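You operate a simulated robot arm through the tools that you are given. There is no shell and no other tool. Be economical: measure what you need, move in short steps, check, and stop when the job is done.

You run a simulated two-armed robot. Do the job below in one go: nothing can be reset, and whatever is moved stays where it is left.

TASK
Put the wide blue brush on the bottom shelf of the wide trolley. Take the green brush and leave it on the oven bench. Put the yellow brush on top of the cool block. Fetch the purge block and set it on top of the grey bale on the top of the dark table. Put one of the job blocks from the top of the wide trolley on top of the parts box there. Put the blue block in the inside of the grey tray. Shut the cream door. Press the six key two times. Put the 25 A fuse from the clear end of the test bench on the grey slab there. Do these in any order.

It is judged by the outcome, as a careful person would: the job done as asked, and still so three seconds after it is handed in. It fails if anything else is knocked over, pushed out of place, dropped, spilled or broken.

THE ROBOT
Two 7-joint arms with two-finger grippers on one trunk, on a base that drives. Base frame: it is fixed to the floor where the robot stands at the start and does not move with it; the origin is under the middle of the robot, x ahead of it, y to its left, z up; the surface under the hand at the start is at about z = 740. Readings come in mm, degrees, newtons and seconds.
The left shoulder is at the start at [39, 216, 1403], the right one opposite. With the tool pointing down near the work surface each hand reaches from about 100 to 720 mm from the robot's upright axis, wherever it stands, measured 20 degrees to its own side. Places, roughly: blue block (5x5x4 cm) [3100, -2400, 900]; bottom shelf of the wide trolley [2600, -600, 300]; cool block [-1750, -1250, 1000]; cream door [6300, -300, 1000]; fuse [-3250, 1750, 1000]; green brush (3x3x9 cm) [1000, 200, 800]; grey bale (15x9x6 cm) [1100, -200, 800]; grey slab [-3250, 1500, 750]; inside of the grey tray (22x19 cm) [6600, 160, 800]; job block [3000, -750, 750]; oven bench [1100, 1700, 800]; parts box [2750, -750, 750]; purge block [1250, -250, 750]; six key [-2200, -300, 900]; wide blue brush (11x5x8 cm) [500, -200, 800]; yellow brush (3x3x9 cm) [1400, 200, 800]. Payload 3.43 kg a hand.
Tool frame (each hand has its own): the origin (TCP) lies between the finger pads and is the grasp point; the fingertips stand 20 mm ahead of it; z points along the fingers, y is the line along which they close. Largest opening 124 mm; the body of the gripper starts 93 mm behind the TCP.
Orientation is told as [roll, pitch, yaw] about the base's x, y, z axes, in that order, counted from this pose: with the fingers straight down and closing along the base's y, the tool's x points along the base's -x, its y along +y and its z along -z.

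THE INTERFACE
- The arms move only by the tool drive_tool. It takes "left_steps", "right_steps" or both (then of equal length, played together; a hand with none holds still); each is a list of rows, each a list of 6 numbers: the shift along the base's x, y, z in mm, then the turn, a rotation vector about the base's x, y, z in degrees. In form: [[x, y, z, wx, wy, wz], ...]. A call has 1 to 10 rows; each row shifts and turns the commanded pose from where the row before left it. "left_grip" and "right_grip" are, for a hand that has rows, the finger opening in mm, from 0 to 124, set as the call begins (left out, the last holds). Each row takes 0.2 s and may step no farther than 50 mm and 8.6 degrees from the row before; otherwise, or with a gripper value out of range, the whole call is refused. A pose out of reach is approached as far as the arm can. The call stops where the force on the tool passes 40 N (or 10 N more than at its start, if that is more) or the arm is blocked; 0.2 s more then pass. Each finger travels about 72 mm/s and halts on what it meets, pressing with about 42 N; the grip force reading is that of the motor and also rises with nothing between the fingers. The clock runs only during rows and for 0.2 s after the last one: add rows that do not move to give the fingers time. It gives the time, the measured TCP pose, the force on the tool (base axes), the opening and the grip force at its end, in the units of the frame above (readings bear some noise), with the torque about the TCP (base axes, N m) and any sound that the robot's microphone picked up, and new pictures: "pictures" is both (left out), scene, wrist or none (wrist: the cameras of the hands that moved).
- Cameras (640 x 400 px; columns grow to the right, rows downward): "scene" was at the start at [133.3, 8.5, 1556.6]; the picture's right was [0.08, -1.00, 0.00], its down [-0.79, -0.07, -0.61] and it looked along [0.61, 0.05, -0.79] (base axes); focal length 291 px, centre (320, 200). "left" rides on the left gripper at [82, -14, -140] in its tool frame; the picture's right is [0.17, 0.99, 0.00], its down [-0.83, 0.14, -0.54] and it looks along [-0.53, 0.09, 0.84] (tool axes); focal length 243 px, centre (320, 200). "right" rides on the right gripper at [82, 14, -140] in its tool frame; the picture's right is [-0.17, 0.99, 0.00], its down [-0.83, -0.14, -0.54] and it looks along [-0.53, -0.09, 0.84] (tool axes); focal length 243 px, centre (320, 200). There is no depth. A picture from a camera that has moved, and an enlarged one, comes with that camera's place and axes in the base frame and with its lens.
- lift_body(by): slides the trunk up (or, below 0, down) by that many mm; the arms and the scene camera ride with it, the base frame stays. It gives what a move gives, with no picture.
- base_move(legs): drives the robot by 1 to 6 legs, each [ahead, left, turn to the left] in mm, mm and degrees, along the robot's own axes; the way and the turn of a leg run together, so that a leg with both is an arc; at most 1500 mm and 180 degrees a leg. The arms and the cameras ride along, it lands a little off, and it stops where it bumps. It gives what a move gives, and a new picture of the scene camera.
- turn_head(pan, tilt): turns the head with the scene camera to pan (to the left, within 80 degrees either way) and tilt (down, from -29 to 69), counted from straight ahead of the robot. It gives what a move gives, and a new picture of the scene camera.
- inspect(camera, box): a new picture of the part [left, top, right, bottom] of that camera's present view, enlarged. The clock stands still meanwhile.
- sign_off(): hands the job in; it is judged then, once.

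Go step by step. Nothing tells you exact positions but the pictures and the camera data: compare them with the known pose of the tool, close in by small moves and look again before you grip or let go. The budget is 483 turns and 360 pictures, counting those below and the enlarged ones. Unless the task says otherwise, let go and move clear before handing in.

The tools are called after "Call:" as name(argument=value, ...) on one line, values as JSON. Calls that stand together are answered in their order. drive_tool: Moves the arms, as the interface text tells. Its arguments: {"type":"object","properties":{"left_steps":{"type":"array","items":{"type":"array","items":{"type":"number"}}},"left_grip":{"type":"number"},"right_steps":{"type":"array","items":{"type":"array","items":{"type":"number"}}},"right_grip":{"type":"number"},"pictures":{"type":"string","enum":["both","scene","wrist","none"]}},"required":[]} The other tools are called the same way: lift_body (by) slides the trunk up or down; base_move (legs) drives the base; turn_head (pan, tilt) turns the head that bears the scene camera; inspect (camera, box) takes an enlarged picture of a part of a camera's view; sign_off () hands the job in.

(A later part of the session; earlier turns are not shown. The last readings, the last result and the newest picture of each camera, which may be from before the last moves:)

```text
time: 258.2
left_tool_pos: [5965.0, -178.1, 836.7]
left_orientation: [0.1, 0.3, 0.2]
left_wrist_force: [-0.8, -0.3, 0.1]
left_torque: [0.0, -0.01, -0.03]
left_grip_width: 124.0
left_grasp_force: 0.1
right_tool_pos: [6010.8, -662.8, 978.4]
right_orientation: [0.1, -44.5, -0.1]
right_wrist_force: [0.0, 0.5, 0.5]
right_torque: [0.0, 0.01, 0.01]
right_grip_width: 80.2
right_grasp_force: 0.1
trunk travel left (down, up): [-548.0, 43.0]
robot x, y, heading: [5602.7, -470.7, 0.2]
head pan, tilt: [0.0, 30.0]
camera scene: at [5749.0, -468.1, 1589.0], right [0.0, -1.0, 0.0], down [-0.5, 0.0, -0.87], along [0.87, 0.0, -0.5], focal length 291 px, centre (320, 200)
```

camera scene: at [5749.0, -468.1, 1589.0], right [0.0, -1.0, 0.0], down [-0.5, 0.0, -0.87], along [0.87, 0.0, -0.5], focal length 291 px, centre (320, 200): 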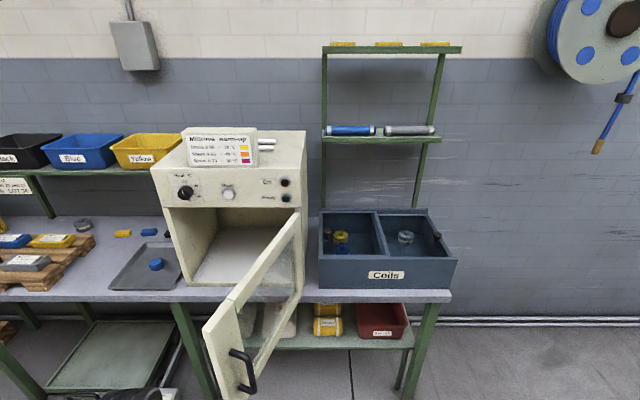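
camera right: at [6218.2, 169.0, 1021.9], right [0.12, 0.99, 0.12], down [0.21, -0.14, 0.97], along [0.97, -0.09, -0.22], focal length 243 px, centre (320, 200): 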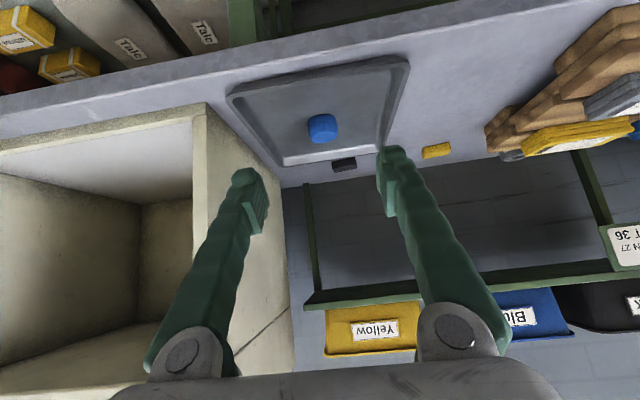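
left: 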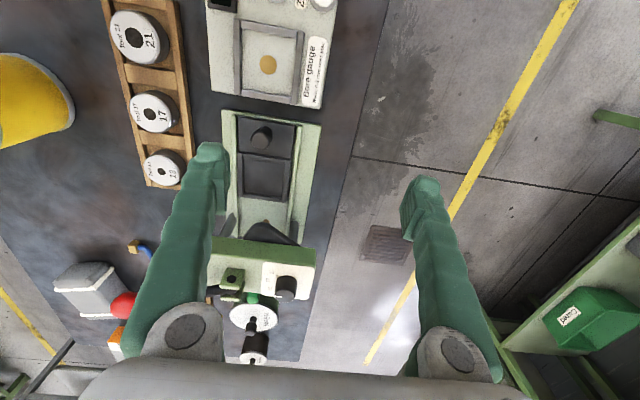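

Call:
inspect(camera="scene", box=[150, 190, 350, 400])

Call:
turn_head(pan=20, tilt=50)

```text
1.90 times, centred on (250, 295) of scene
camera zoom: at [5749.0, -468.1, 1589.0], right [0.0, -1.0, 0.0], down [-0.5, 0.0, -0.87], along [0.87, 0.0, -0.5], focal length 554 px, centre (453, 19)
```

zoom: 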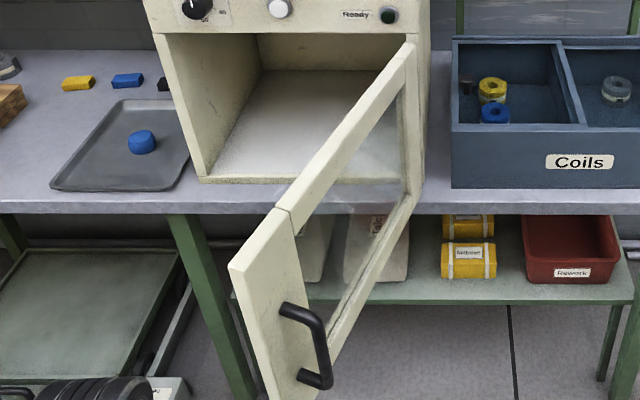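

```text
time: 259.0
left_tool_pos: [5964.8, -178.3, 836.1]
left_orientation: [0.0, 0.1, 0.2]
left_wrist_force: [0.4, 0.0, -0.7]
left_torque: [-0.04, 0.0, -0.02]
left_grip_width: 124.0
left_grasp_force: 0.1
right_tool_pos: [6010.7, -663.7, 978.6]
right_orientation: [0.2, -44.5, -0.2]
right_wrist_force: [0.1, -0.6, 0.9]
right_torque: [-0.02, 0.0, 0.0]
right_grip_width: 80.0
right_grasp_force: 0.0
trunk travel left (down, up): [-548.0, 43.0]
robot x, y, heading: [5602.4, -469.5, 0.1]
head pan, tilt: [20.0, 50.0]
camera scene: at [5730.9, -441.9, 1559.5], right [0.34, -0.94, 0.0], down [-0.72, -0.26, -0.64], along [0.6, 0.22, -0.77], focal length 291 px, centre (320, 200)
```

scene: 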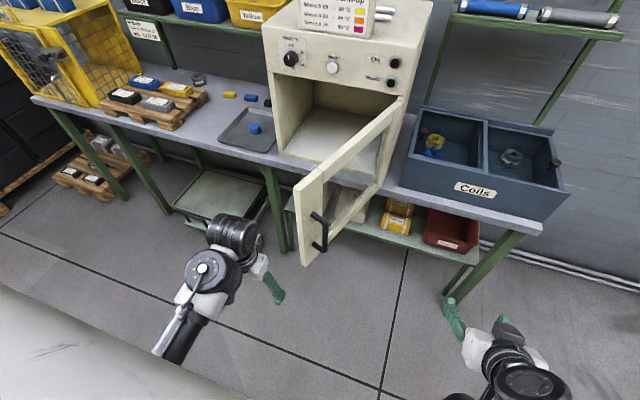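

Door ~70° open: hinge ≈(6509,-400), free end ≈(6100,-255), handle at z≈880, top ≈1105. I prepare the left hand as a closed, tilted (45°), 35°-yawed pusher at z≈1034.

Call:
drive_tool(left_steps=[[0, -15, 0, 0, 0, 7], [0, -15, 0, 0, 0, 7], [0, -15, 0, 0, 0, 7], [0, -15, 0, 0, 0, 7], [0, -15, 0, 0, 0, 7], [10, -10, 20, 4.3, -6.14, 0], [10, -10, 20, 4.3, -6.14, 0], [10, -10, 25, 4.3, -6.14, 0], [10, -10, 30, 4.3, -6.14, 0], [10, -10, 30, 4.3, -6.14, 0]], left_grip=0, pictures="none")

Call:
drive_tool(left_steps=[[10, -10, 30, 4.3, -6.14, 0], [0, 0, 35, 0, 0, 0]], pictures="both")

```text
time: 261.2
left_tool_pos: [6020.9, -279.2, 954.6]
left_orientation: [0.0, -37.3, 35.2]
left_wrist_force: [0.1, 0.4, -0.6]
left_torque: [-0.01, 0.03, 0.02]
left_grip_width: 0.0
left_grasp_force: 34.6
left hand out of reach, approached as far as the arm can: row 10
right_tool_pos: [6010.8, -663.7, 979.1]
right_orientation: [0.2, -44.7, -0.1]
right_wrist_force: [-0.4, -0.7, -0.2]
right_torque: [0.04, 0.01, -0.03]
right_grip_width: 80.0
right_grasp_force: 0.0
trunk travel left (down, up): [-548.0, 43.0]
robot x, y, heading: [5599.9, -471.2, 0.3]
head pan, tilt: [20.0, 50.0]
```

```text
time: 261.8
left_tool_pos: [6020.3, -234.1, 969.3]
left_orientation: [-0.2, -44.8, 35.1]
left_wrist_force: [-0.5, 0.1, 0.2]
left_torque: [0.0, -0.01, -0.01]
left_grip_width: 0.0
left_grasp_force: 34.5
left hand out of reach, approached as far as the arm can: row 1, 2
right_tool_pos: [6011.2, -664.5, 977.4]
right_orientation: [0.3, -44.6, -0.2]
right_wrist_force: [-0.8, 0.0, -1.0]
right_torque: [0.01, 0.0, 0.01]
right_grip_width: 80.0
right_grasp_force: 0.1
trunk travel left (down, up): [-548.0, 43.0]
robot x, y, heading: [5597.8, -467.9, 0.3]
head pan, tilt: [20.0, 50.0]
camera scene: at [5731.3, -442.4, 1559.4], right [0.34, -0.94, 0.0], down [-0.72, -0.26, -0.64], along [0.6, 0.22, -0.77], focal length 291 px, centre (320, 200)
camera left: at [5901.1, -336.4, 1011.9], right [-0.66, 0.74, -0.12], down [0.09, 0.24, 0.97], along [0.74, 0.63, -0.22], focal length 243 px, centre (320, 200)
```

scene: 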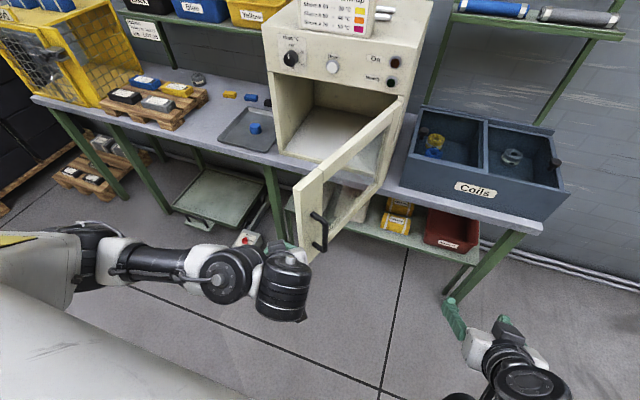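
left: 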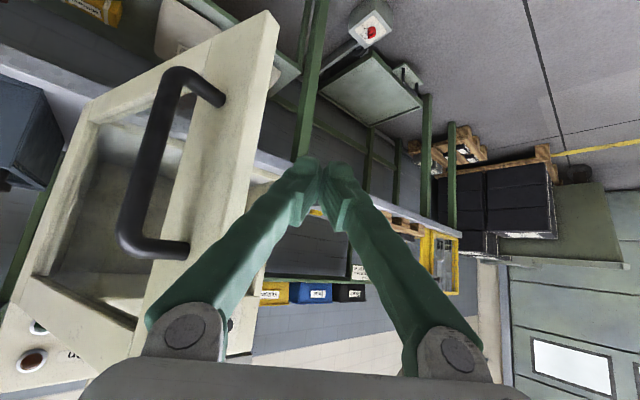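

The left arm can't take that pose across the centre. Better: turn the robot 40° and push with the right hand, driving along the closing direction.

Call:
base_move(legs=[[-40, -130, 0], [0, 0, 40]])

Call:
drive_tool(right_steps=[[0, 0, 20, 0, 0, 0], [0, 0, 25, 0, 0, 0], [0, 0, 10, 0, 0, 0]], right_grip=0, pictures="wrist")

Call:
turn_head(pan=-5, tilt=42)

```text
time: 266.7
left_tool_pos: [5728.1, -149.0, 970.4]
left_orientation: [-0.2, -44.7, 75.6]
left_wrist_force: [-1.1, -0.9, 1.1]
left_torque: [-0.02, 0.01, -0.03]
left_grip_width: 0.1
left_grasp_force: 34.3
right_tool_pos: [6000.1, -482.2, 978.6]
right_orientation: [0.3, -44.7, 40.2]
right_wrist_force: [-0.1, -0.8, 0.9]
right_torque: [-0.03, 0.04, 0.0]
right_grip_width: 80.2
right_grasp_force: 0.1
trunk travel left (down, up): [-548.0, 43.0]
robot x, y, heading: [5558.9, -603.7, 40.7]
head pan, tilt: [20.0, 50.0]
camera scene: at [5642.9, -494.1, 1559.5], right [0.87, -0.49, 0.0], down [-0.38, -0.67, -0.64], along [0.32, 0.56, -0.77], focal length 291 px, centre (320, 200)
```

scene: 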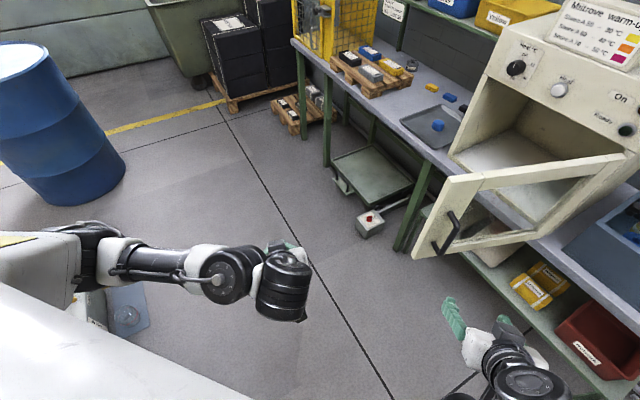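

```text
time: 267.4
left_tool_pos: [5728.3, -150.4, 970.6]
left_orientation: [-0.2, -44.7, 75.5]
left_wrist_force: [1.0, -0.4, 0.3]
left_torque: [0.04, 0.01, 0.02]
left_grip_width: 0.0
left_grasp_force: 34.1
right_tool_pos: [6041.2, -539.1, 999.1]
right_orientation: [-17.8, -43.0, 56.2]
right_wrist_force: [-0.6, 0.1, 0.1]
right_torque: [0.03, -0.02, 0.01]
right_grip_width: 0.0
right_grasp_force: 9.2
right hand out of reach, approached as far as the arm can: row 2, 3
trunk travel left (down, up): [-548.0, 43.0]
robot x, y, heading: [5560.9, -604.1, 40.4]
head pan, tilt: [20.0, 50.0]
stopped in row 3 (right hand): the arm was blocked; the commanded pose is now the measured one
camera right: at [5910.8, -630.9, 1038.2], right [-0.6, 0.8, -0.11], down [0.1, 0.21, 0.97], along [0.8, 0.57, -0.2], focal length 243 px, centre (320, 200)
```

right: 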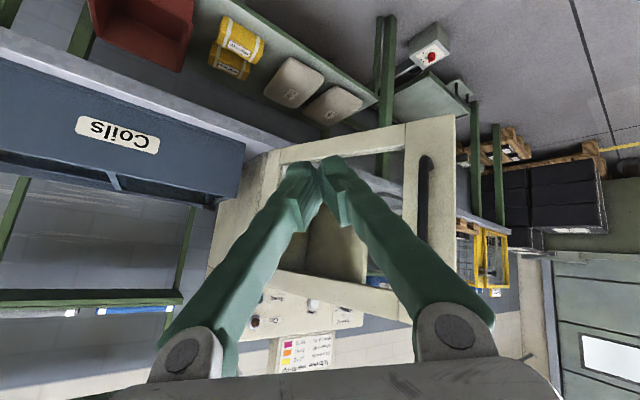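

```text
time: 268.3
left_tool_pos: [5726.7, -148.9, 968.9]
left_orientation: [-0.2, -44.7, 75.5]
left_wrist_force: [-0.3, -0.2, -0.3]
left_torque: [-0.03, 0.02, 0.01]
left_grip_width: 0.1
left_grasp_force: 34.7
right_tool_pos: [6038.5, -537.8, 1000.3]
right_orientation: [-17.8, -43.0, 56.3]
right_wrist_force: [-0.7, 0.2, 0.4]
right_torque: [0.01, -0.02, 0.02]
right_grip_width: 0.2
right_grasp_force: 35.0
trunk travel left (down, up): [-548.0, 43.0]
robot x, y, heading: [5559.3, -598.1, 40.7]
head pan, tilt: [-5.0, 42.0]
camera scene: at [5672.7, -512.3, 1570.7], right [0.58, -0.81, 0.0], down [-0.54, -0.39, -0.74], along [0.6, 0.43, -0.67], focal length 291 px, centre (320, 200)
```

scene: 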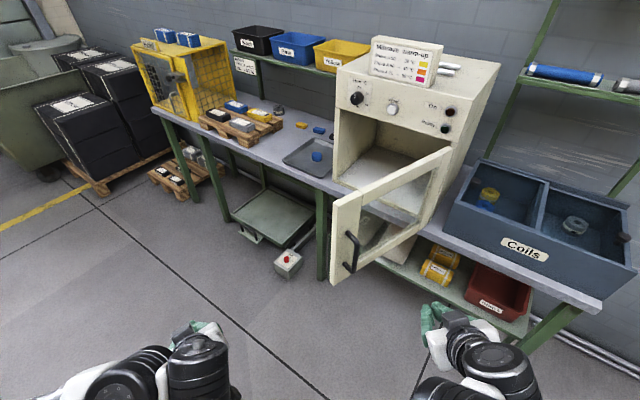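

The right arm went to its near limit; I extend it forward to the pre-contact spot and restore its orientation.

Call:
drive_tool(right_steps=[[7, 37, 0, 2.45, 2, -0.9], [7, 37, 0, 2.45, 2, -0.9], [6, 37, 5, 2.45, 2, -0.9], [6, 37, 15, 2.45, 2, -0.9]], pictures="both")

```text
time: 269.0
left_tool_pos: [5728.3, -149.3, 968.3]
left_orientation: [-0.3, -44.7, 75.6]
left_wrist_force: [-0.3, -0.1, 0.0]
left_torque: [0.01, 0.01, 0.0]
left_grip_width: 0.1
left_grasp_force: 35.0
right_tool_pos: [6085.6, -498.6, 985.1]
right_orientation: [-20.9, -41.7, 58.0]
right_wrist_force: [-0.6, -0.4, 0.7]
right_torque: [0.04, -0.01, 0.02]
right_grip_width: 0.1
right_grasp_force: 34.8
trunk travel left (down, up): [-548.0, 43.0]
robot x, y, heading: [5560.7, -601.3, 40.6]
head pan, tilt: [-5.0, 42.0]
stopped in row 3 (right hand): the arm was blocked; the commanded pose is now the measured one
camera scene: at [5673.2, -512.3, 1570.7], right [0.58, -0.81, 0.0], down [-0.54, -0.39, -0.74], along [0.61, 0.43, -0.67], focal length 291 px, centre (320, 200)
camera right: at [5955.3, -587.1, 1025.0], right [-0.59, 0.79, -0.15], down [0.08, 0.25, 0.97], along [0.8, 0.56, -0.21], focal length 243 px, centre (320, 200)
```

scene: 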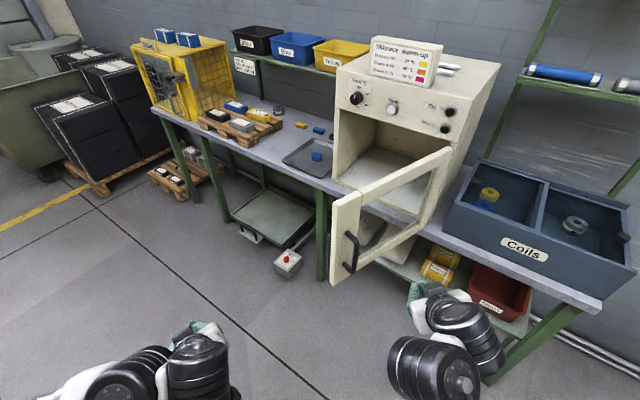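
right: 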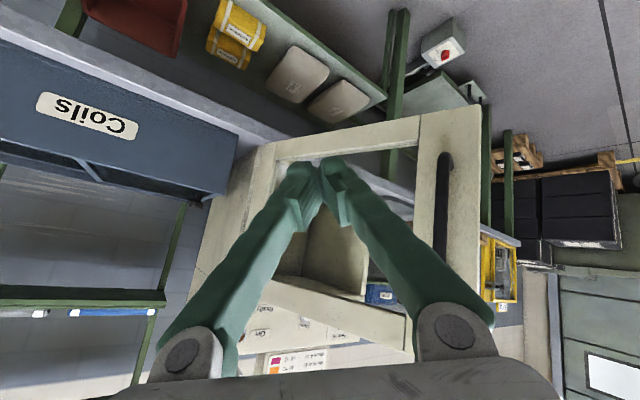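

The arm is stuck against a joint limit; I try forward and down without turning.

Call:
drive_tool(right_steps=[[20, 17, -15, 0, 0, 0], [20, 17, -15, 0, 0, 0], [20, 17, -10, 0, 0, 0]], pictures="none")

```text
time: 269.8
left_tool_pos: [5726.7, -148.9, 969.7]
left_orientation: [-0.1, -44.7, 75.6]
left_wrist_force: [-0.1, 0.0, -0.3]
left_torque: [-0.03, -0.02, -0.03]
left_grip_width: 0.1
left_grasp_force: 34.4
right_tool_pos: [6145.4, -445.9, 946.2]
right_orientation: [-20.7, -41.8, 57.8]
right_wrist_force: [-0.5, 1.1, 0.5]
right_torque: [0.02, 0.02, -0.01]
right_grip_width: 0.0
right_grasp_force: 34.0
trunk travel left (down, up): [-548.0, 43.0]
robot x, y, heading: [5562.6, -603.0, 40.5]
head pan, tilt: [-5.0, 42.0]
```

Call:
drive_tool(right_steps=[[0, 0, 0, 3.9, 2.9, -1.07], [0, 0, 0, 3.9, 2.9, -1.07], [0, 0, 0, 3.9, 2.9, -1.07]], pictures="none")

```text
time: 270.6
left_tool_pos: [5728.1, -149.4, 969.9]
left_orientation: [-0.2, -44.8, 75.6]
left_wrist_force: [0.3, 0.0, 0.8]
left_torque: [0.01, 0.0, -0.02]
left_grip_width: 0.0
left_grasp_force: 34.5
right_tool_pos: [6152.8, -454.9, 946.2]
right_orientation: [-4.2, -45.0, 44.0]
right_wrist_force: [-0.1, -0.6, -0.2]
right_torque: [0.02, 0.03, 0.01]
right_grip_width: 0.2
right_grasp_force: 34.5
trunk travel left (down, up): [-548.0, 43.0]
robot x, y, heading: [5559.6, -595.2, 40.5]
head pan, tilt: [-5.0, 42.0]
```

Orientation restored. Now up and toward the door's outer face near its free end.

Call:
drive_tool(right_steps=[[0, 25, 20, 0, 0, 0], [0, 30, 20, 0, 0, 0], [0, 30, 20, 0, 0, 0], [0, 20, 10, 0, 0, 0]], pictures="both")

```text
time: 271.6
left_tool_pos: [5729.0, -147.2, 967.1]
left_orientation: [-0.2, -44.7, 75.6]
left_wrist_force: [0.3, -1.0, -0.4]
left_torque: [0.01, 0.03, 0.01]
left_grip_width: 0.0
left_grasp_force: 34.7
right_tool_pos: [6145.7, -340.9, 1016.4]
right_orientation: [-1.1, -45.0, 41.1]
right_wrist_force: [-0.4, 0.0, 0.3]
right_torque: [-0.03, 0.0, 0.03]
right_grip_width: 0.0
right_grasp_force: 34.0
trunk travel left (down, up): [-548.0, 43.0]
robot x, y, heading: [5560.0, -597.6, 40.6]
head pan, tilt: [-5.0, 42.0]
camera scene: at [5673.1, -511.6, 1570.7], right [0.58, -0.81, 0.0], down [-0.54, -0.39, -0.74], along [0.61, 0.43, -0.67], focal length 291 px, centre (320, 200)
camera right: at [6016.0, -430.2, 1057.2], right [-0.55, 0.83, 0.1], down [0.24, 0.04, 0.97], along [0.8, 0.56, -0.22], focal length 243 px, centre (320, 200)
```

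scene: 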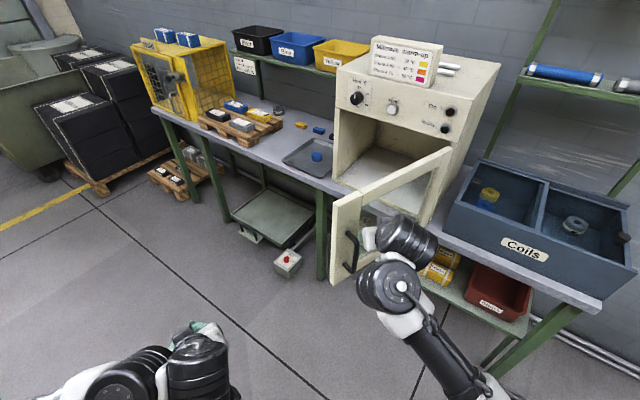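
right: 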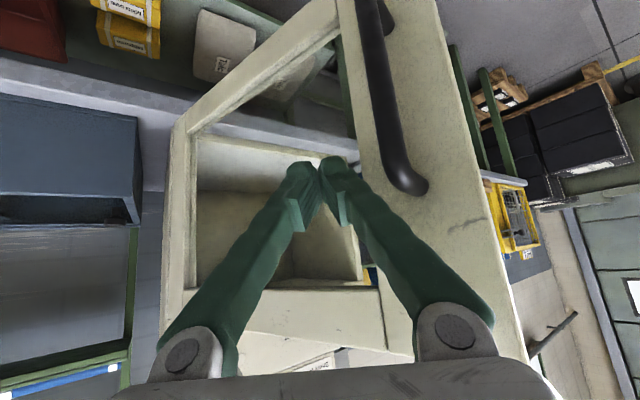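

The fingertips face the window part; I shift toward the free-end stile and above the handle.

Call:
drive_tool(right_steps=[[-20, -5, 20, 0, 0, 0], [-22, 5, 25, 0, 0, 0], [-5, 5, 5, 0, 0, 0]], pictures="both")

```text
time: 272.4
left_tool_pos: [5726.1, -148.2, 969.4]
left_orientation: [-0.4, -44.8, 75.8]
left_wrist_force: [0.6, 0.3, 0.8]
left_torque: [0.03, -0.03, -0.01]
left_grip_width: 0.0
left_grasp_force: 34.9
right_tool_pos: [6096.9, -337.0, 1067.4]
right_orientation: [-1.3, -45.1, 41.1]
right_wrist_force: [-0.6, 0.5, -1.0]
right_torque: [-0.02, -0.02, -0.05]
right_grip_width: 0.0
right_grasp_force: 34.1
trunk travel left (down, up): [-548.0, 43.0]
robot x, y, heading: [5559.2, -602.9, 40.7]
head pan, tilt: [-5.0, 42.0]
camera scene: at [5670.5, -511.5, 1570.8], right [0.58, -0.81, 0.0], down [-0.54, -0.39, -0.74], along [0.61, 0.43, -0.67], focal length 291 px, centre (320, 200)
camera right: at [5967.6, -425.5, 1107.4], right [-0.55, 0.83, 0.1], down [0.24, 0.04, 0.97], along [0.8, 0.56, -0.22], focal length 243 px, centre (320, 200)
```

scene: 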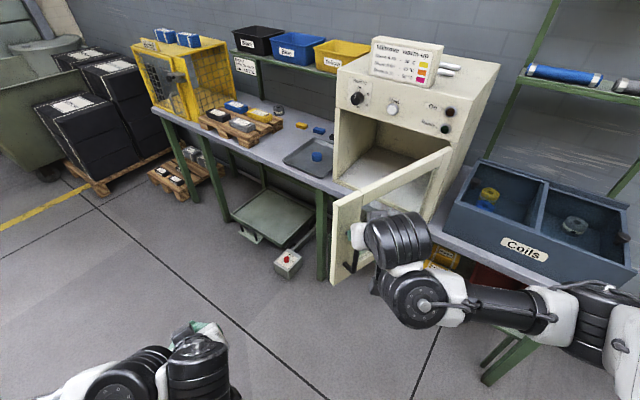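
right: 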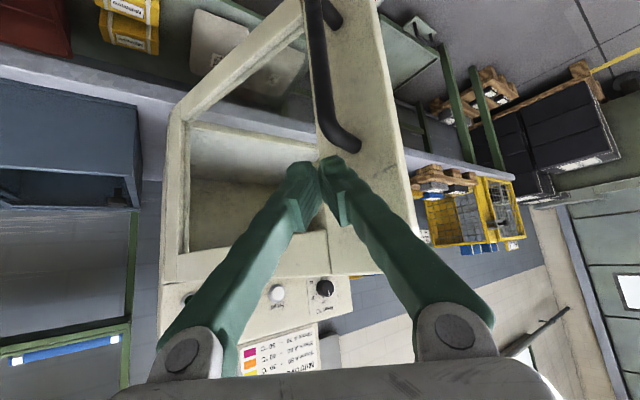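

Now push toward the door (direction ≈ NNE) in small steps.

Call:
drive_tool(right_steps=[[4, 14, 3, 0, 0, 0], [4, 14, 3, 0, 0, 0], [4, 14, 0, 0, 0, 0], [4, 14, 0, 0, 0, 0]], pictures="both")

```text
time: 273.4
left_tool_pos: [5727.0, -148.0, 968.8]
left_orientation: [-0.2, -44.8, 75.6]
left_wrist_force: [0.3, 0.9, -0.5]
left_torque: [0.01, -0.01, 0.0]
left_grip_width: 0.0
left_grasp_force: 35.0
right_tool_pos: [6115.3, -278.7, 1072.5]
right_orientation: [-1.1, -45.1, 41.0]
right_wrist_force: [0.4, 0.3, -1.6]
right_torque: [0.01, -0.03, -0.01]
right_grip_width: 0.0
right_grasp_force: 34.4
trunk travel left (down, up): [-548.0, 43.0]
robot x, y, heading: [5562.8, -602.2, 40.4]
head pan, tilt: [-5.0, 42.0]
camera scene: at [5672.6, -511.7, 1570.7], right [0.58, -0.81, 0.0], down [-0.54, -0.39, -0.74], along [0.61, 0.43, -0.67], focal length 291 px, centre (320, 200)
camera right: at [5984.8, -369.1, 1113.1], right [-0.55, 0.83, 0.1], down [0.24, 0.04, 0.97], along [0.8, 0.56, -0.22], focal length 243 px, centre (320, 200)
```

scene: 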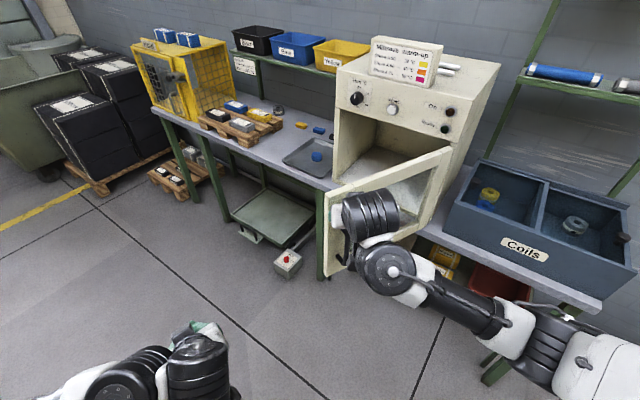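
right: 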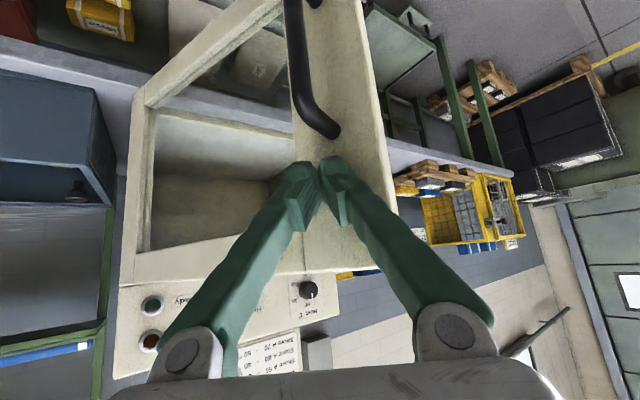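

The hand is on the door now. I keep the arm still and drive the base along the closing arc, first half.

Call:
base_move(legs=[[142, 37, 0], [136, 0, 0]])

Call:
inspect(camera="right", box=[0, 0, 640, 400])

```text
time: 275.9
left_tool_pos: [5910.8, 57.6, 970.4]
left_orientation: [-0.3, -44.8, 75.7]
left_wrist_force: [0.6, 0.5, 0.1]
left_torque: [0.04, -0.04, -0.03]
left_grip_width: 0.4
left_grasp_force: 34.5
right_tool_pos: [6298.7, -75.1, 1072.3]
right_orientation: [-1.1, -45.2, 41.1]
right_wrist_force: [-0.2, -0.8, 0.6]
right_torque: [0.01, 0.03, -0.01]
right_grip_width: 0.0
right_grasp_force: 35.0
trunk travel left (down, up): [-548.0, 43.0]
robot x, y, heading: [5746.2, -393.6, 40.4]
head pan, tilt: [-5.0, 42.0]
camera scene: at [5856.2, -307.7, 1570.9], right [0.58, -0.81, 0.0], down [-0.54, -0.39, -0.74], along [0.61, 0.43, -0.67], focal length 291 px, centre (320, 200)
```

scene: 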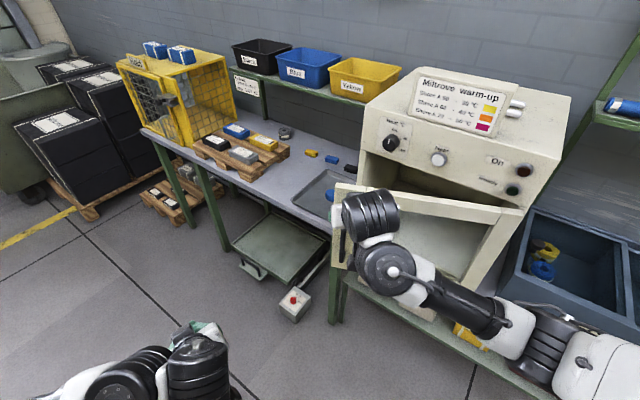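

```text
1.00 times, centred on (320, 200) of right (not enlarged: the box is as wide or as high as the picture)
camera zoom: at [6168.6, -164.8, 1113.6], right [-0.55, 0.83, 0.1], down [0.24, 0.04, 0.97], along [0.8, 0.56, -0.22], focal length 243 px, centre (320, 200)
```

zoom: 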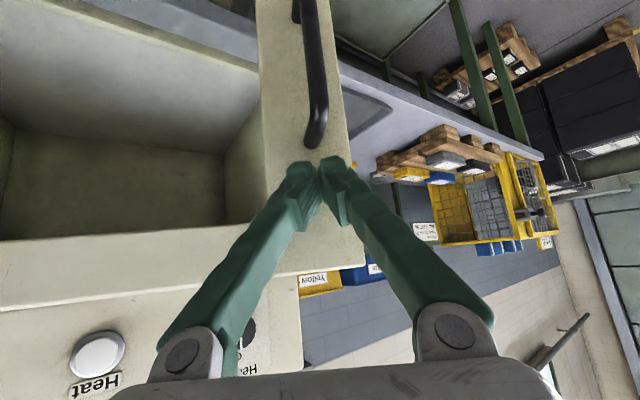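

The door follows. Next part of the arc.

Call:
base_move(legs=[[125, -60, 0]])

Call:
inspect(camera="right", box=[0, 0, 640, 400])

```text
time: 277.4
left_tool_pos: [6044.2, 91.1, 969.5]
left_orientation: [-0.2, -44.8, 75.7]
left_wrist_force: [0.2, 0.5, 0.9]
left_torque: [-0.01, 0.01, 0.03]
left_grip_width: 0.0
left_grasp_force: 34.3
right_tool_pos: [6430.5, -39.9, 1073.4]
right_orientation: [-1.1, -45.1, 41.1]
right_wrist_force: [-0.9, -0.5, 0.5]
right_torque: [0.0, 0.02, -0.02]
right_grip_width: 0.0
right_grasp_force: 34.6
trunk travel left (down, up): [-548.0, 43.0]
robot x, y, heading: [5874.6, -361.1, 40.6]
head pan, tilt: [-5.0, 42.0]
camera scene: at [5988.2, -272.1, 1570.9], right [0.58, -0.81, 0.0], down [-0.54, -0.39, -0.74], along [0.61, 0.43, -0.67], focal length 291 px, centre (320, 200)
```

scene: 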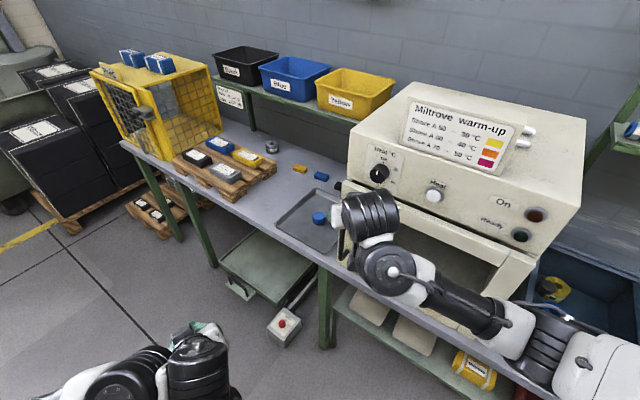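

```text
1.00 times, centred on (320, 200) of right (not enlarged: the box is as wide or as high as the picture)
camera zoom: at [6300.4, -129.3, 1113.5], right [-0.55, 0.83, 0.1], down [0.24, 0.04, 0.97], along [0.8, 0.56, -0.22], focal length 243 px, centre (320, 200)
```

zoom: 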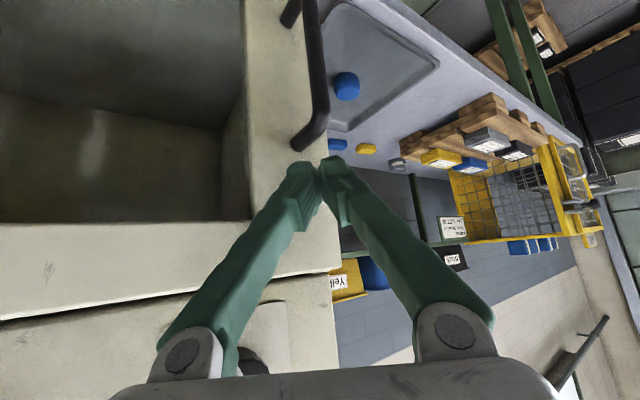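

The fingertip is nearly off the door's free edge; I step back, shift 45 mm south, then push east.

Call:
drive_tool(right_steps=[[-15, -5, 0, 0, 0, 0], [0, -40, 0, 0, 0, 0], [15, 0, 0, 0, 0, 0], [15, 0, 0, 0, 0, 0], [15, 0, 0, 0, 0, 0], [10, 0, 0, 0, 0, 0]], pictures="both")

```text
time: 278.7
left_tool_pos: [6042.2, 90.8, 969.8]
left_orientation: [-0.4, -44.8, 75.8]
left_wrist_force: [-0.5, 1.3, 0.3]
left_torque: [-0.03, 0.07, 0.05]
left_grip_width: 0.1
left_grasp_force: 34.1
right_tool_pos: [6448.0, -79.9, 1072.5]
right_orientation: [-1.0, -44.5, 42.3]
right_wrist_force: [-30.8, -12.6, 10.6]
right_torque: [-0.01, -0.23, -0.27]
right_grip_width: 0.0
right_grasp_force: 34.5
trunk travel left (down, up): [-548.0, 43.0]
robot x, y, heading: [5877.0, -360.7, 40.7]
head pan, tilt: [-5.0, 42.0]
stopped in row 6 (right hand): the force on the tool passed its limit at 45 N (the readings are from after the stop); the commanded pose is now the measured one
camera scene: at [5986.7, -272.5, 1571.2], right [0.58, -0.81, 0.0], down [-0.54, -0.39, -0.74], along [0.61, 0.43, -0.67], focal length 291 px, centre (320, 200)
camera right: at [6319.7, -173.5, 1113.0], right [-0.57, 0.82, 0.1], down [0.24, 0.05, 0.97], along [0.79, 0.57, -0.23], focal length 243 px, centre (320, 200)
```

scene: 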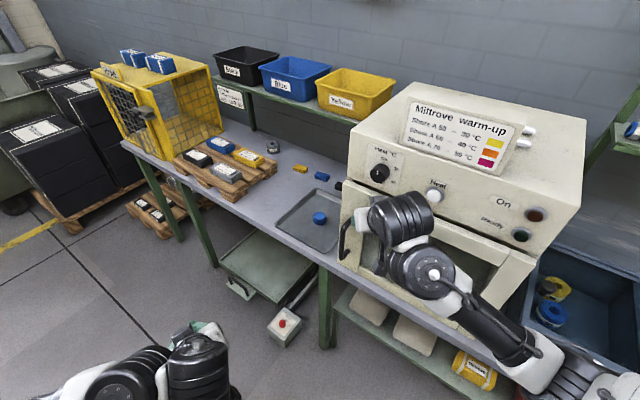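
right: 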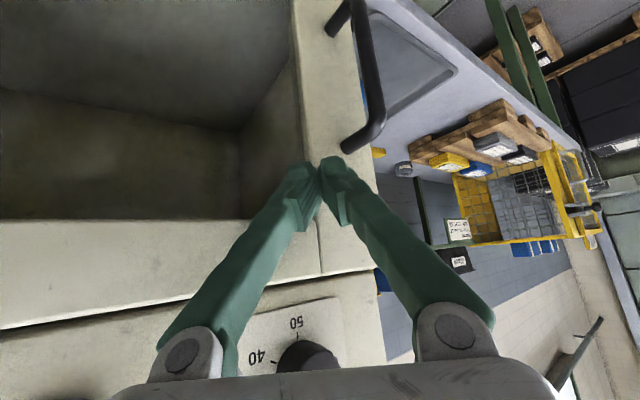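

Call:
inspect(camera="scene", box=[320, 130, 560, 330])

Call:
inspect(camera="right", box=[180, 80, 460, 300])

```text
2.00 times, centred on (440, 230) of scene
camera zoom: at [5986.7, -272.5, 1571.2], right [0.58, -0.81, 0.0], down [-0.54, -0.39, -0.74], along [0.61, 0.43, -0.67], focal length 582 px, centre (80, 140)
```

zoom: 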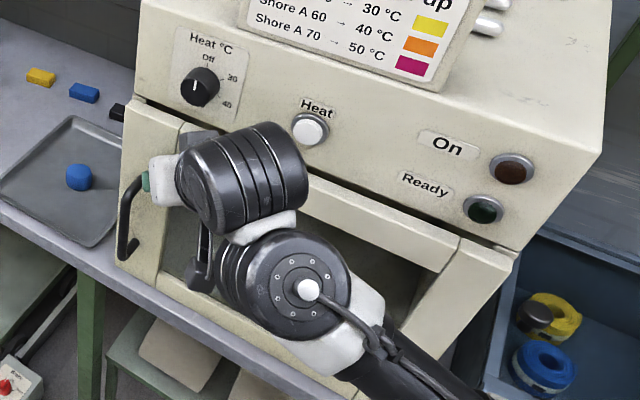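

```text
1.82 times, centred on (320, 190) of right
camera zoom: at [6319.7, -173.5, 1113.0], right [-0.57, 0.82, 0.1], down [0.24, 0.05, 0.97], along [0.79, 0.57, -0.23], focal length 441 px, centre (320, 218)
```

zoom: 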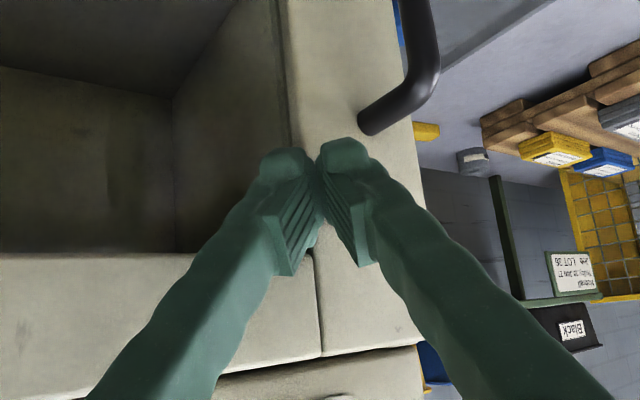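

It looks shut against the cabinet. I withdraw the hand to check.

Call:
drive_tool(right_steps=[[-30, -10, 0, 0, 0, 0], [-35, -25, 0, 0, 0, 0], [-35, -30, 0, 0, 0, 0]], pictures="none")

Call:
base_move(legs=[[-250, 0, 0]])

Call:
inspect(camera="scene", box=[300, 80, 540, 280])

```text
time: 279.5
left_tool_pos: [6043.2, 91.7, 969.4]
left_orientation: [-0.2, -44.8, 75.6]
left_wrist_force: [-0.2, -0.2, 0.3]
left_torque: [-0.01, 0.02, -0.02]
left_grip_width: 0.0
left_grasp_force: 34.3
right_tool_pos: [6351.6, -147.8, 1068.7]
right_orientation: [-1.0, -44.6, 41.8]
right_wrist_force: [0.6, -0.2, 0.4]
right_torque: [0.02, 0.0, 0.03]
right_grip_width: 0.0
right_grasp_force: 34.1
trunk travel left (down, up): [-548.0, 43.0]
robot x, y, heading: [5876.2, -364.0, 40.6]
head pan, tilt: [-5.0, 42.0]
```

```text
time: 281.6
left_tool_pos: [5854.2, -70.2, 968.5]
left_orientation: [-0.2, -44.7, 75.8]
left_wrist_force: [0.0, 0.0, -0.1]
left_torque: [0.04, 0.03, 0.01]
left_grip_width: 0.0
left_grasp_force: 34.1
right_tool_pos: [6161.7, -308.4, 1069.3]
right_orientation: [-1.0, -44.5, 41.9]
right_wrist_force: [-0.2, 0.3, 0.2]
right_torque: [0.03, -0.06, 0.03]
right_grip_width: 0.0
right_grasp_force: 34.9
trunk travel left (down, up): [-548.0, 43.0]
robot x, y, heading: [5687.4, -520.6, 40.9]
head pan, tilt: [-5.0, 42.0]
camera scene: at [5800.3, -433.4, 1570.7], right [0.58, -0.81, 0.0], down [-0.54, -0.39, -0.74], along [0.6, 0.43, -0.67], focal length 291 px, centre (320, 200)
```

scene: 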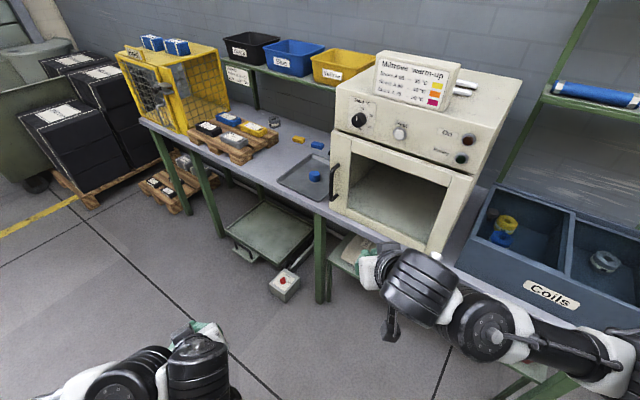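

```text
2.00 times, centred on (420, 180) of scene
camera zoom: at [5800.3, -433.4, 1570.7], right [0.58, -0.81, 0.0], down [-0.54, -0.39, -0.74], along [0.6, 0.43, -0.67], focal length 582 px, centre (120, 240)
```

zoom: 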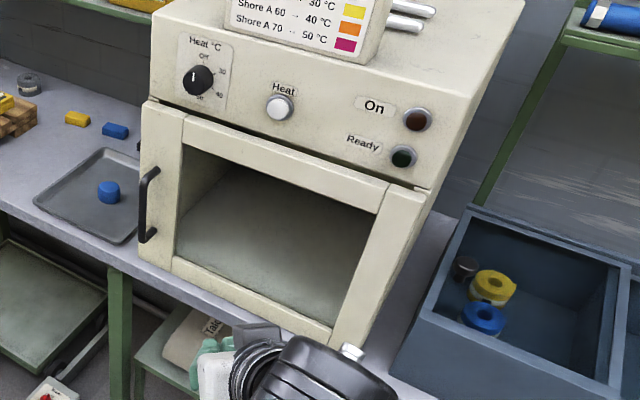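

The door is shut. Now I bring both hands back to fingers-down poses before travelling.

Call:
drive_tool(right_steps=[[13, 11, -23, -4.87, 5.6, 0], [13, 11, -23, -4.87, 5.6, 0], [13, 11, -23, -4.87, 5.6, 0], [13, 11, -23, -4.87, 5.6, 0], [13, 11, -23, -4.87, 5.6, 0], [13, 11, -23, -4.87, 5.6, 0]], left_steps=[[25, 22, -6, -7.26, 1.87, 0], [25, 22, -6, -7.26, 1.87, 0], [25, 22, -6, -7.26, 1.87, 0], [25, 22, -6, -7.26, 1.87, 0], [25, 22, -6, -7.26, 1.87, 0], [25, 22, -6, -7.26, 1.87, 0]], right_grip=80, left_grip=80, pictures="none")

Call:
drive_tool(left_steps=[[0, 0, 0, 0, 0, -7], [0, 0, 0, 0, 0, -7], [0, 0, 0, 0, 0, -7], [0, 0, 0, 0, 0, -7], [0, 0, 0, 0, 0, -7]], pictures="none")

```text
time: 283.0
left_tool_pos: [6005.4, 62.0, 931.4]
left_orientation: [0.1, 0.6, 75.7]
left_wrist_force: [0.9, -0.8, -1.0]
left_torque: [0.02, -0.02, 0.03]
left_grip_width: 80.0
left_grasp_force: 0.1
right_tool_pos: [6242.9, -240.6, 929.9]
right_orientation: [-0.3, 0.3, 41.6]
right_wrist_force: [0.3, 0.0, -0.2]
right_torque: [-0.03, 0.03, 0.0]
right_grip_width: 79.9
right_grasp_force: 0.0
trunk travel left (down, up): [-548.0, 43.0]
robot x, y, heading: [5684.8, -525.7, 40.6]
head pan, tilt: [-5.0, 42.0]
```

```text
time: 284.2
left_tool_pos: [6003.1, 61.8, 933.8]
left_orientation: [-0.1, 0.2, 40.6]
left_wrist_force: [0.2, -0.1, -1.2]
left_torque: [0.0, -0.02, 0.0]
left_grip_width: 79.9
left_grasp_force: 0.1
right_tool_pos: [6241.0, -242.4, 932.6]
right_orientation: [-0.5, 0.1, 41.8]
right_wrist_force: [0.0, 0.5, 0.7]
right_torque: [0.01, -0.01, 0.02]
right_grip_width: 80.1
right_grasp_force: 0.1
trunk travel left (down, up): [-548.0, 43.0]
robot x, y, heading: [5685.3, -519.6, 40.6]
head pan, tilt: [-5.0, 42.0]
```

Now the long drive back west along the south aisle (in reverse).

Call:
base_move(legs=[[-150, 0, 0], [0, 0, -40.6], [0, -800, 0], [-1400, 0, 0], [-1400, 0, 0], [-1400, 0, 0]])

```text
time: 323.8
left_tool_pos: [1982.0, -1232.5, 933.5]
left_orientation: [-0.1, 0.4, 1.3]
left_wrist_force: [0.0, -0.4, 0.3]
left_torque: [-0.02, 0.03, 0.0]
left_grip_width: 80.1
left_grasp_force: 0.2
right_tool_pos: [1973.7, -1619.0, 931.7]
right_orientation: [-0.3, 0.0, 2.3]
right_wrist_force: [0.2, 0.5, 0.9]
right_torque: [0.0, 0.01, 0.02]
right_grip_width: 79.8
right_grasp_force: 0.2
trunk travel left (down, up): [-548.0, 43.0]
robot x, y, heading: [1368.1, -1482.5, 1.6]
head pan, tilt: [-5.0, 42.0]
camera scene: at [1509.7, -1486.9, 1570.7], right [-0.06, -1.0, 0.0], down [-0.67, 0.04, -0.74], along [0.74, -0.05, -0.67], focal length 291 px, centre (320, 200)
```

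scene: 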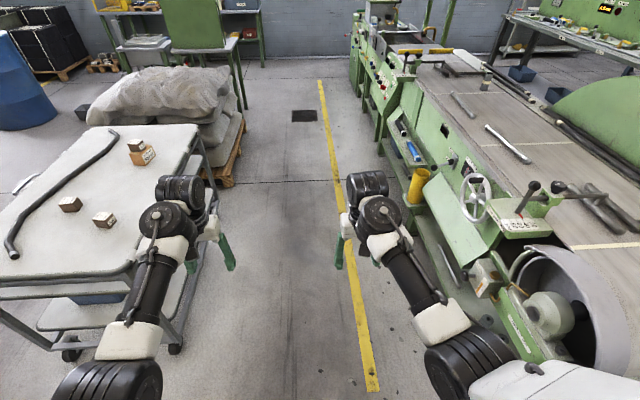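

Call:
base_move(legs=[[-1500, 0, -1.6], [-130, 0, 0], [0, 1200, 0], [0, 1180, 0]])

Call:
turn_head(pan=0, tilt=35)

```text
time: 336.1
left_tool_pos: [369.1, -1220.9, 933.9]
left_orientation: [-0.1, 0.1, 0.2]
left_wrist_force: [0.4, 0.8, 0.2]
left_torque: [0.01, 0.01, -0.02]
left_grip_width: 80.0
left_grasp_force: 0.0
right_tool_pos: [354.5, -1606.9, 931.5]
right_orientation: [-0.4, 0.0, 1.2]
right_wrist_force: [0.5, -0.1, 0.1]
right_torque: [0.0, 0.03, -0.03]
right_grip_width: 80.1
right_grasp_force: 0.1
trunk travel left (down, up): [-548.0, 43.0]
robot x, y, heading: [-251.5, -1459.8, 0.1]
head pan, tilt: [-5.0, 42.0]
stopped in leg 3: the robot was blocked; the commanded pose is now the measured one
camera scene: at [-107.2, -1465.0, 1570.7], right [-0.08, -1.0, 0.0], down [-0.67, 0.06, -0.74], along [0.74, -0.06, -0.67], focal length 291 px, centre (320, 200)
```

scene: 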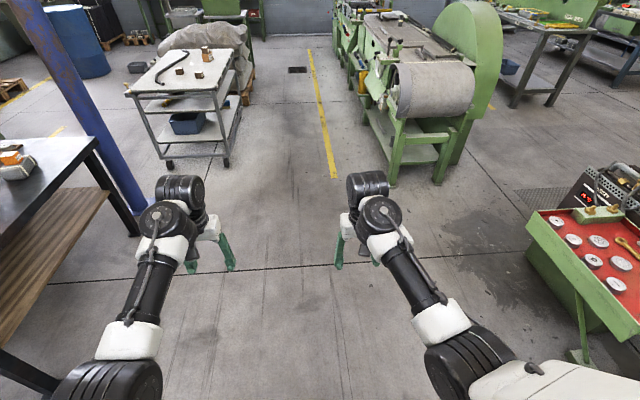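

```text
time: 336.8
left_tool_pos: [370.1, -1221.2, 933.4]
left_orientation: [-0.1, 0.2, 0.2]
left_wrist_force: [0.5, 0.8, -0.3]
left_torque: [0.02, -0.03, 0.0]
left_grip_width: 80.1
left_grasp_force: 0.0
right_tool_pos: [353.4, -1606.4, 931.6]
right_orientation: [-0.4, 0.1, 1.2]
right_wrist_force: [-0.8, 0.4, -0.6]
right_torque: [0.02, 0.0, 0.04]
right_grip_width: 79.9
right_grasp_force: 0.0
trunk travel left (down, up): [-548.0, 43.0]
robot x, y, heading: [-250.7, -1460.5, 0.1]
head pan, tilt: [0.0, 35.0]
camera scene: at [-102.9, -1457.9, 1581.2], right [0.0, -1.0, 0.0], down [-0.57, 0.0, -0.82], along [0.82, 0.0, -0.57], focal length 291 px, centre (320, 200)
```

scene: 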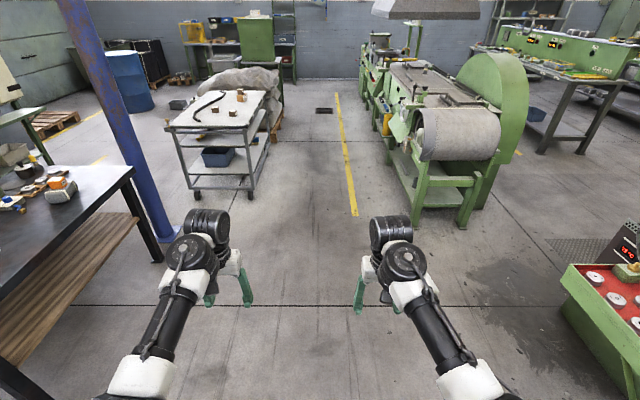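

The base was blocked moving left here. I look left and right-rear.

Call:
turn_head(pan=80, tilt=45)

```text
time: 338.4
left_tool_pos: [369.1, -1221.6, 934.0]
left_orientation: [0.0, 0.2, 0.1]
left_wrist_force: [-0.5, -0.4, -0.5]
left_torque: [0.0, 0.01, -0.02]
left_grip_width: 80.0
left_grasp_force: 0.0
right_tool_pos: [352.9, -1606.9, 932.3]
right_orientation: [-0.4, 0.0, 1.2]
right_wrist_force: [0.4, -0.2, 0.7]
right_torque: [-0.01, 0.03, -0.02]
right_grip_width: 80.1
right_grasp_force: 0.0
trunk travel left (down, up): [-548.0, 43.0]
robot x, y, heading: [-251.6, -1465.0, 0.2]
head pan, tilt: [80.0, 45.0]
camera scene: at [-177.1, -1378.3, 1566.4], right [0.99, -0.17, 0.0], down [-0.12, -0.7, -0.71], along [0.12, 0.7, -0.71], focal length 291 px, centre (320, 200)
```

scene: 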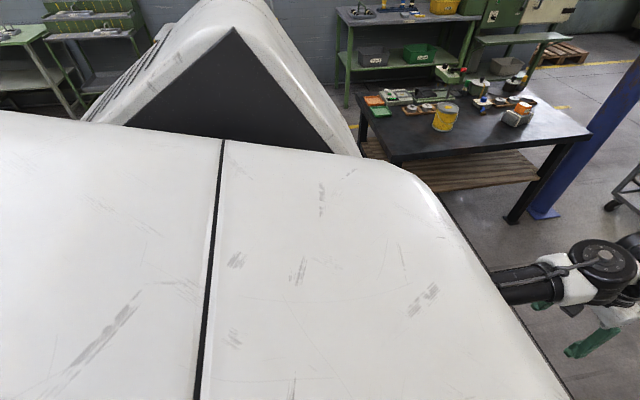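

Call:
base_move(legs=[[200, 0, 0], [0, 450, 0]])

```text
time: 346.3
left_tool_pos: [566.4, -771.5, 933.8]
left_orientation: [-0.1, 0.2, 0.4]
left_wrist_force: [-0.7, 0.0, 0.7]
left_torque: [0.03, -0.06, -0.01]
left_grip_width: 80.1
left_grasp_force: 0.0
right_tool_pos: [553.3, -1156.9, 932.0]
right_orientation: [-0.4, 0.0, 1.4]
right_wrist_force: [0.3, 0.1, -0.3]
right_torque: [-0.02, -0.01, -0.01]
right_grip_width: 80.0
right_grasp_force: 0.1
trunk travel left (down, up): [-548.0, 43.0]
robot x, y, heading: [-49.6, -1012.5, 0.1]
head pan, tilt: [80.0, 45.0]
camera scene: at [20.0, -930.4, 1566.4], right [0.99, -0.17, 0.0], down [-0.12, -0.7, -0.71], along [0.12, 0.7, -0.71], focal length 291 px, centre (320, 200)
```

scene: 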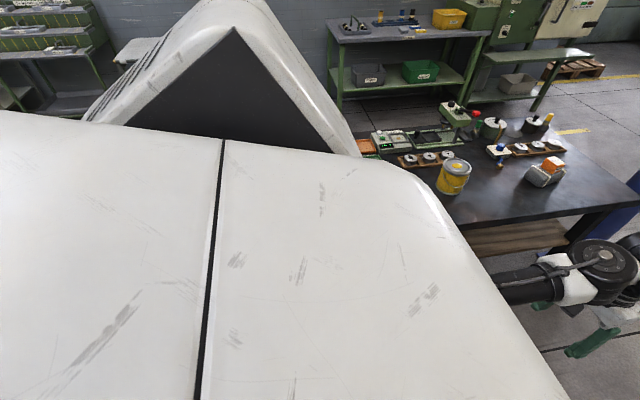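

Call:
base_move(legs=[[-90, 0, 0], [0, 1000, 0], [0, 900, 0]])

Call:
base_move(legs=[[0, 0, -90]])

Call:
turn_head(pan=30, tilt=40)

```text
time: 372.6
left_tool_pos: [463.2, 1131.3, 934.1]
left_orientation: [0.0, 0.2, 0.5]
left_wrist_force: [-0.4, 0.0, 0.3]
left_torque: [-0.01, 0.03, -0.02]
left_grip_width: 80.0
left_grasp_force: 0.1
right_tool_pos: [447.8, 744.0, 930.4]
right_orientation: [-0.5, 0.0, 1.4]
right_wrist_force: [-0.1, 0.1, -0.5]
right_torque: [0.02, 0.06, 0.04]
right_grip_width: 80.1
right_grasp_force: 0.0
trunk travel left (down, up): [-548.0, 43.0]
robot x, y, heading: [-155.2, 886.9, 0.5]
head pan, tilt: [80.0, 45.0]
camera scene: at [-84.2, 969.8, 1566.4], right [0.99, -0.17, 0.0], down [-0.12, -0.7, -0.71], along [0.12, 0.7, -0.71], focal length 291 px, centre (320, 200)
```

scene: 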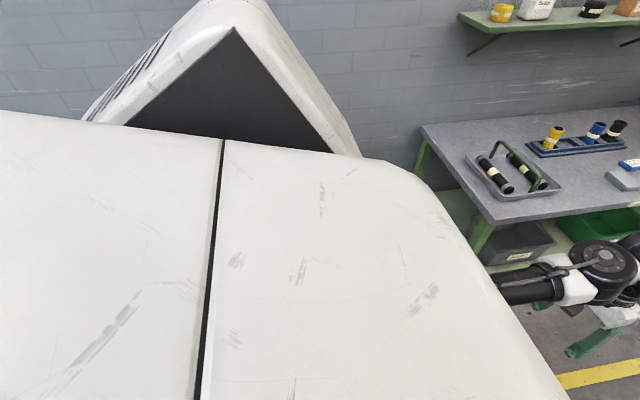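

```text
time: 378.3
left_tool_pos: [86.9, 269.1, 932.7]
left_orientation: [-0.2, 0.2, -89.5]
left_wrist_force: [0.4, 0.3, 0.1]
left_torque: [-0.03, 0.0, 0.0]
left_grip_width: 80.0
left_grasp_force: 0.2
right_tool_pos: [-299.4, 283.0, 932.2]
right_orientation: [-0.4, 0.0, -88.6]
right_wrist_force: [-0.1, 0.5, 0.2]
right_torque: [0.0, 0.01, -0.01]
right_grip_width: 79.8
right_grasp_force: 0.0
trunk travel left (down, up): [-548.0, 43.0]
robot x, y, heading: [-155.8, 883.5, -89.7]
head pan, tilt: [80.0, 45.0]
camera scene: at [-75.4, 817.3, 1566.4], right [-0.16, -0.99, 0.0], down [-0.7, 0.12, -0.71], along [0.7, -0.12, -0.71], focal length 291 px, centre (320, 200)
```

scene: 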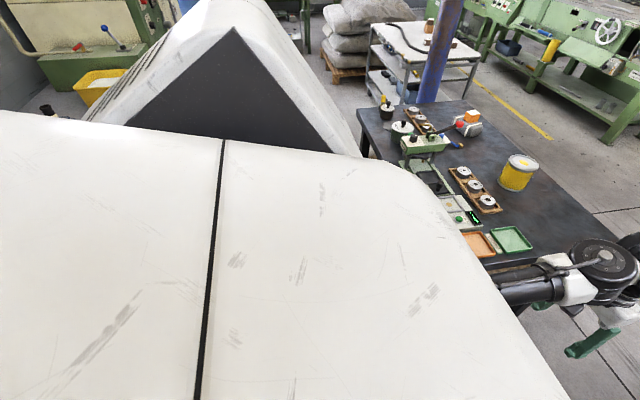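

```text
time: 379.5
left_tool_pos: [86.2, 269.1, 935.1]
left_orientation: [-0.2, 0.2, -89.3]
left_wrist_force: [0.1, -0.2, -0.1]
left_torque: [0.02, -0.01, 0.02]
left_grip_width: 80.1
left_grasp_force: 0.1
right_tool_pos: [-296.7, 283.5, 931.3]
right_orientation: [-0.4, -0.1, -88.5]
right_wrist_force: [-0.2, 0.4, -0.2]
right_torque: [-0.01, -0.01, -0.03]
right_grip_width: 79.6
right_grasp_force: 0.2
trunk travel left (down, up): [-548.0, 43.0]
robot x, y, heading: [-156.3, 889.6, -89.3]
head pan, tilt: [30.0, 40.0]
camera scene: at [-112.3, 757.5, 1573.7], right [-0.86, -0.51, 0.0], down [-0.33, 0.55, -0.77], along [0.39, -0.66, -0.64], focal length 291 px, centre (320, 200)
```

scene: 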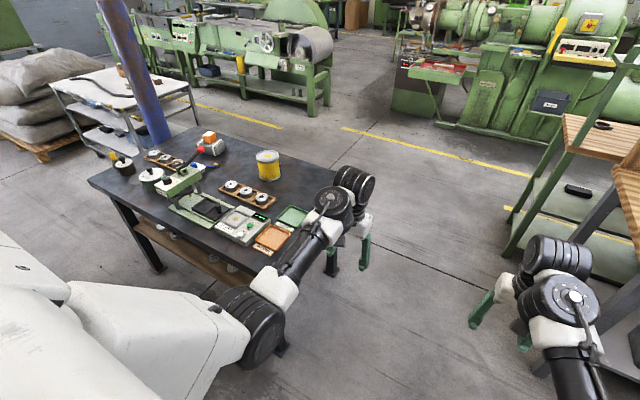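

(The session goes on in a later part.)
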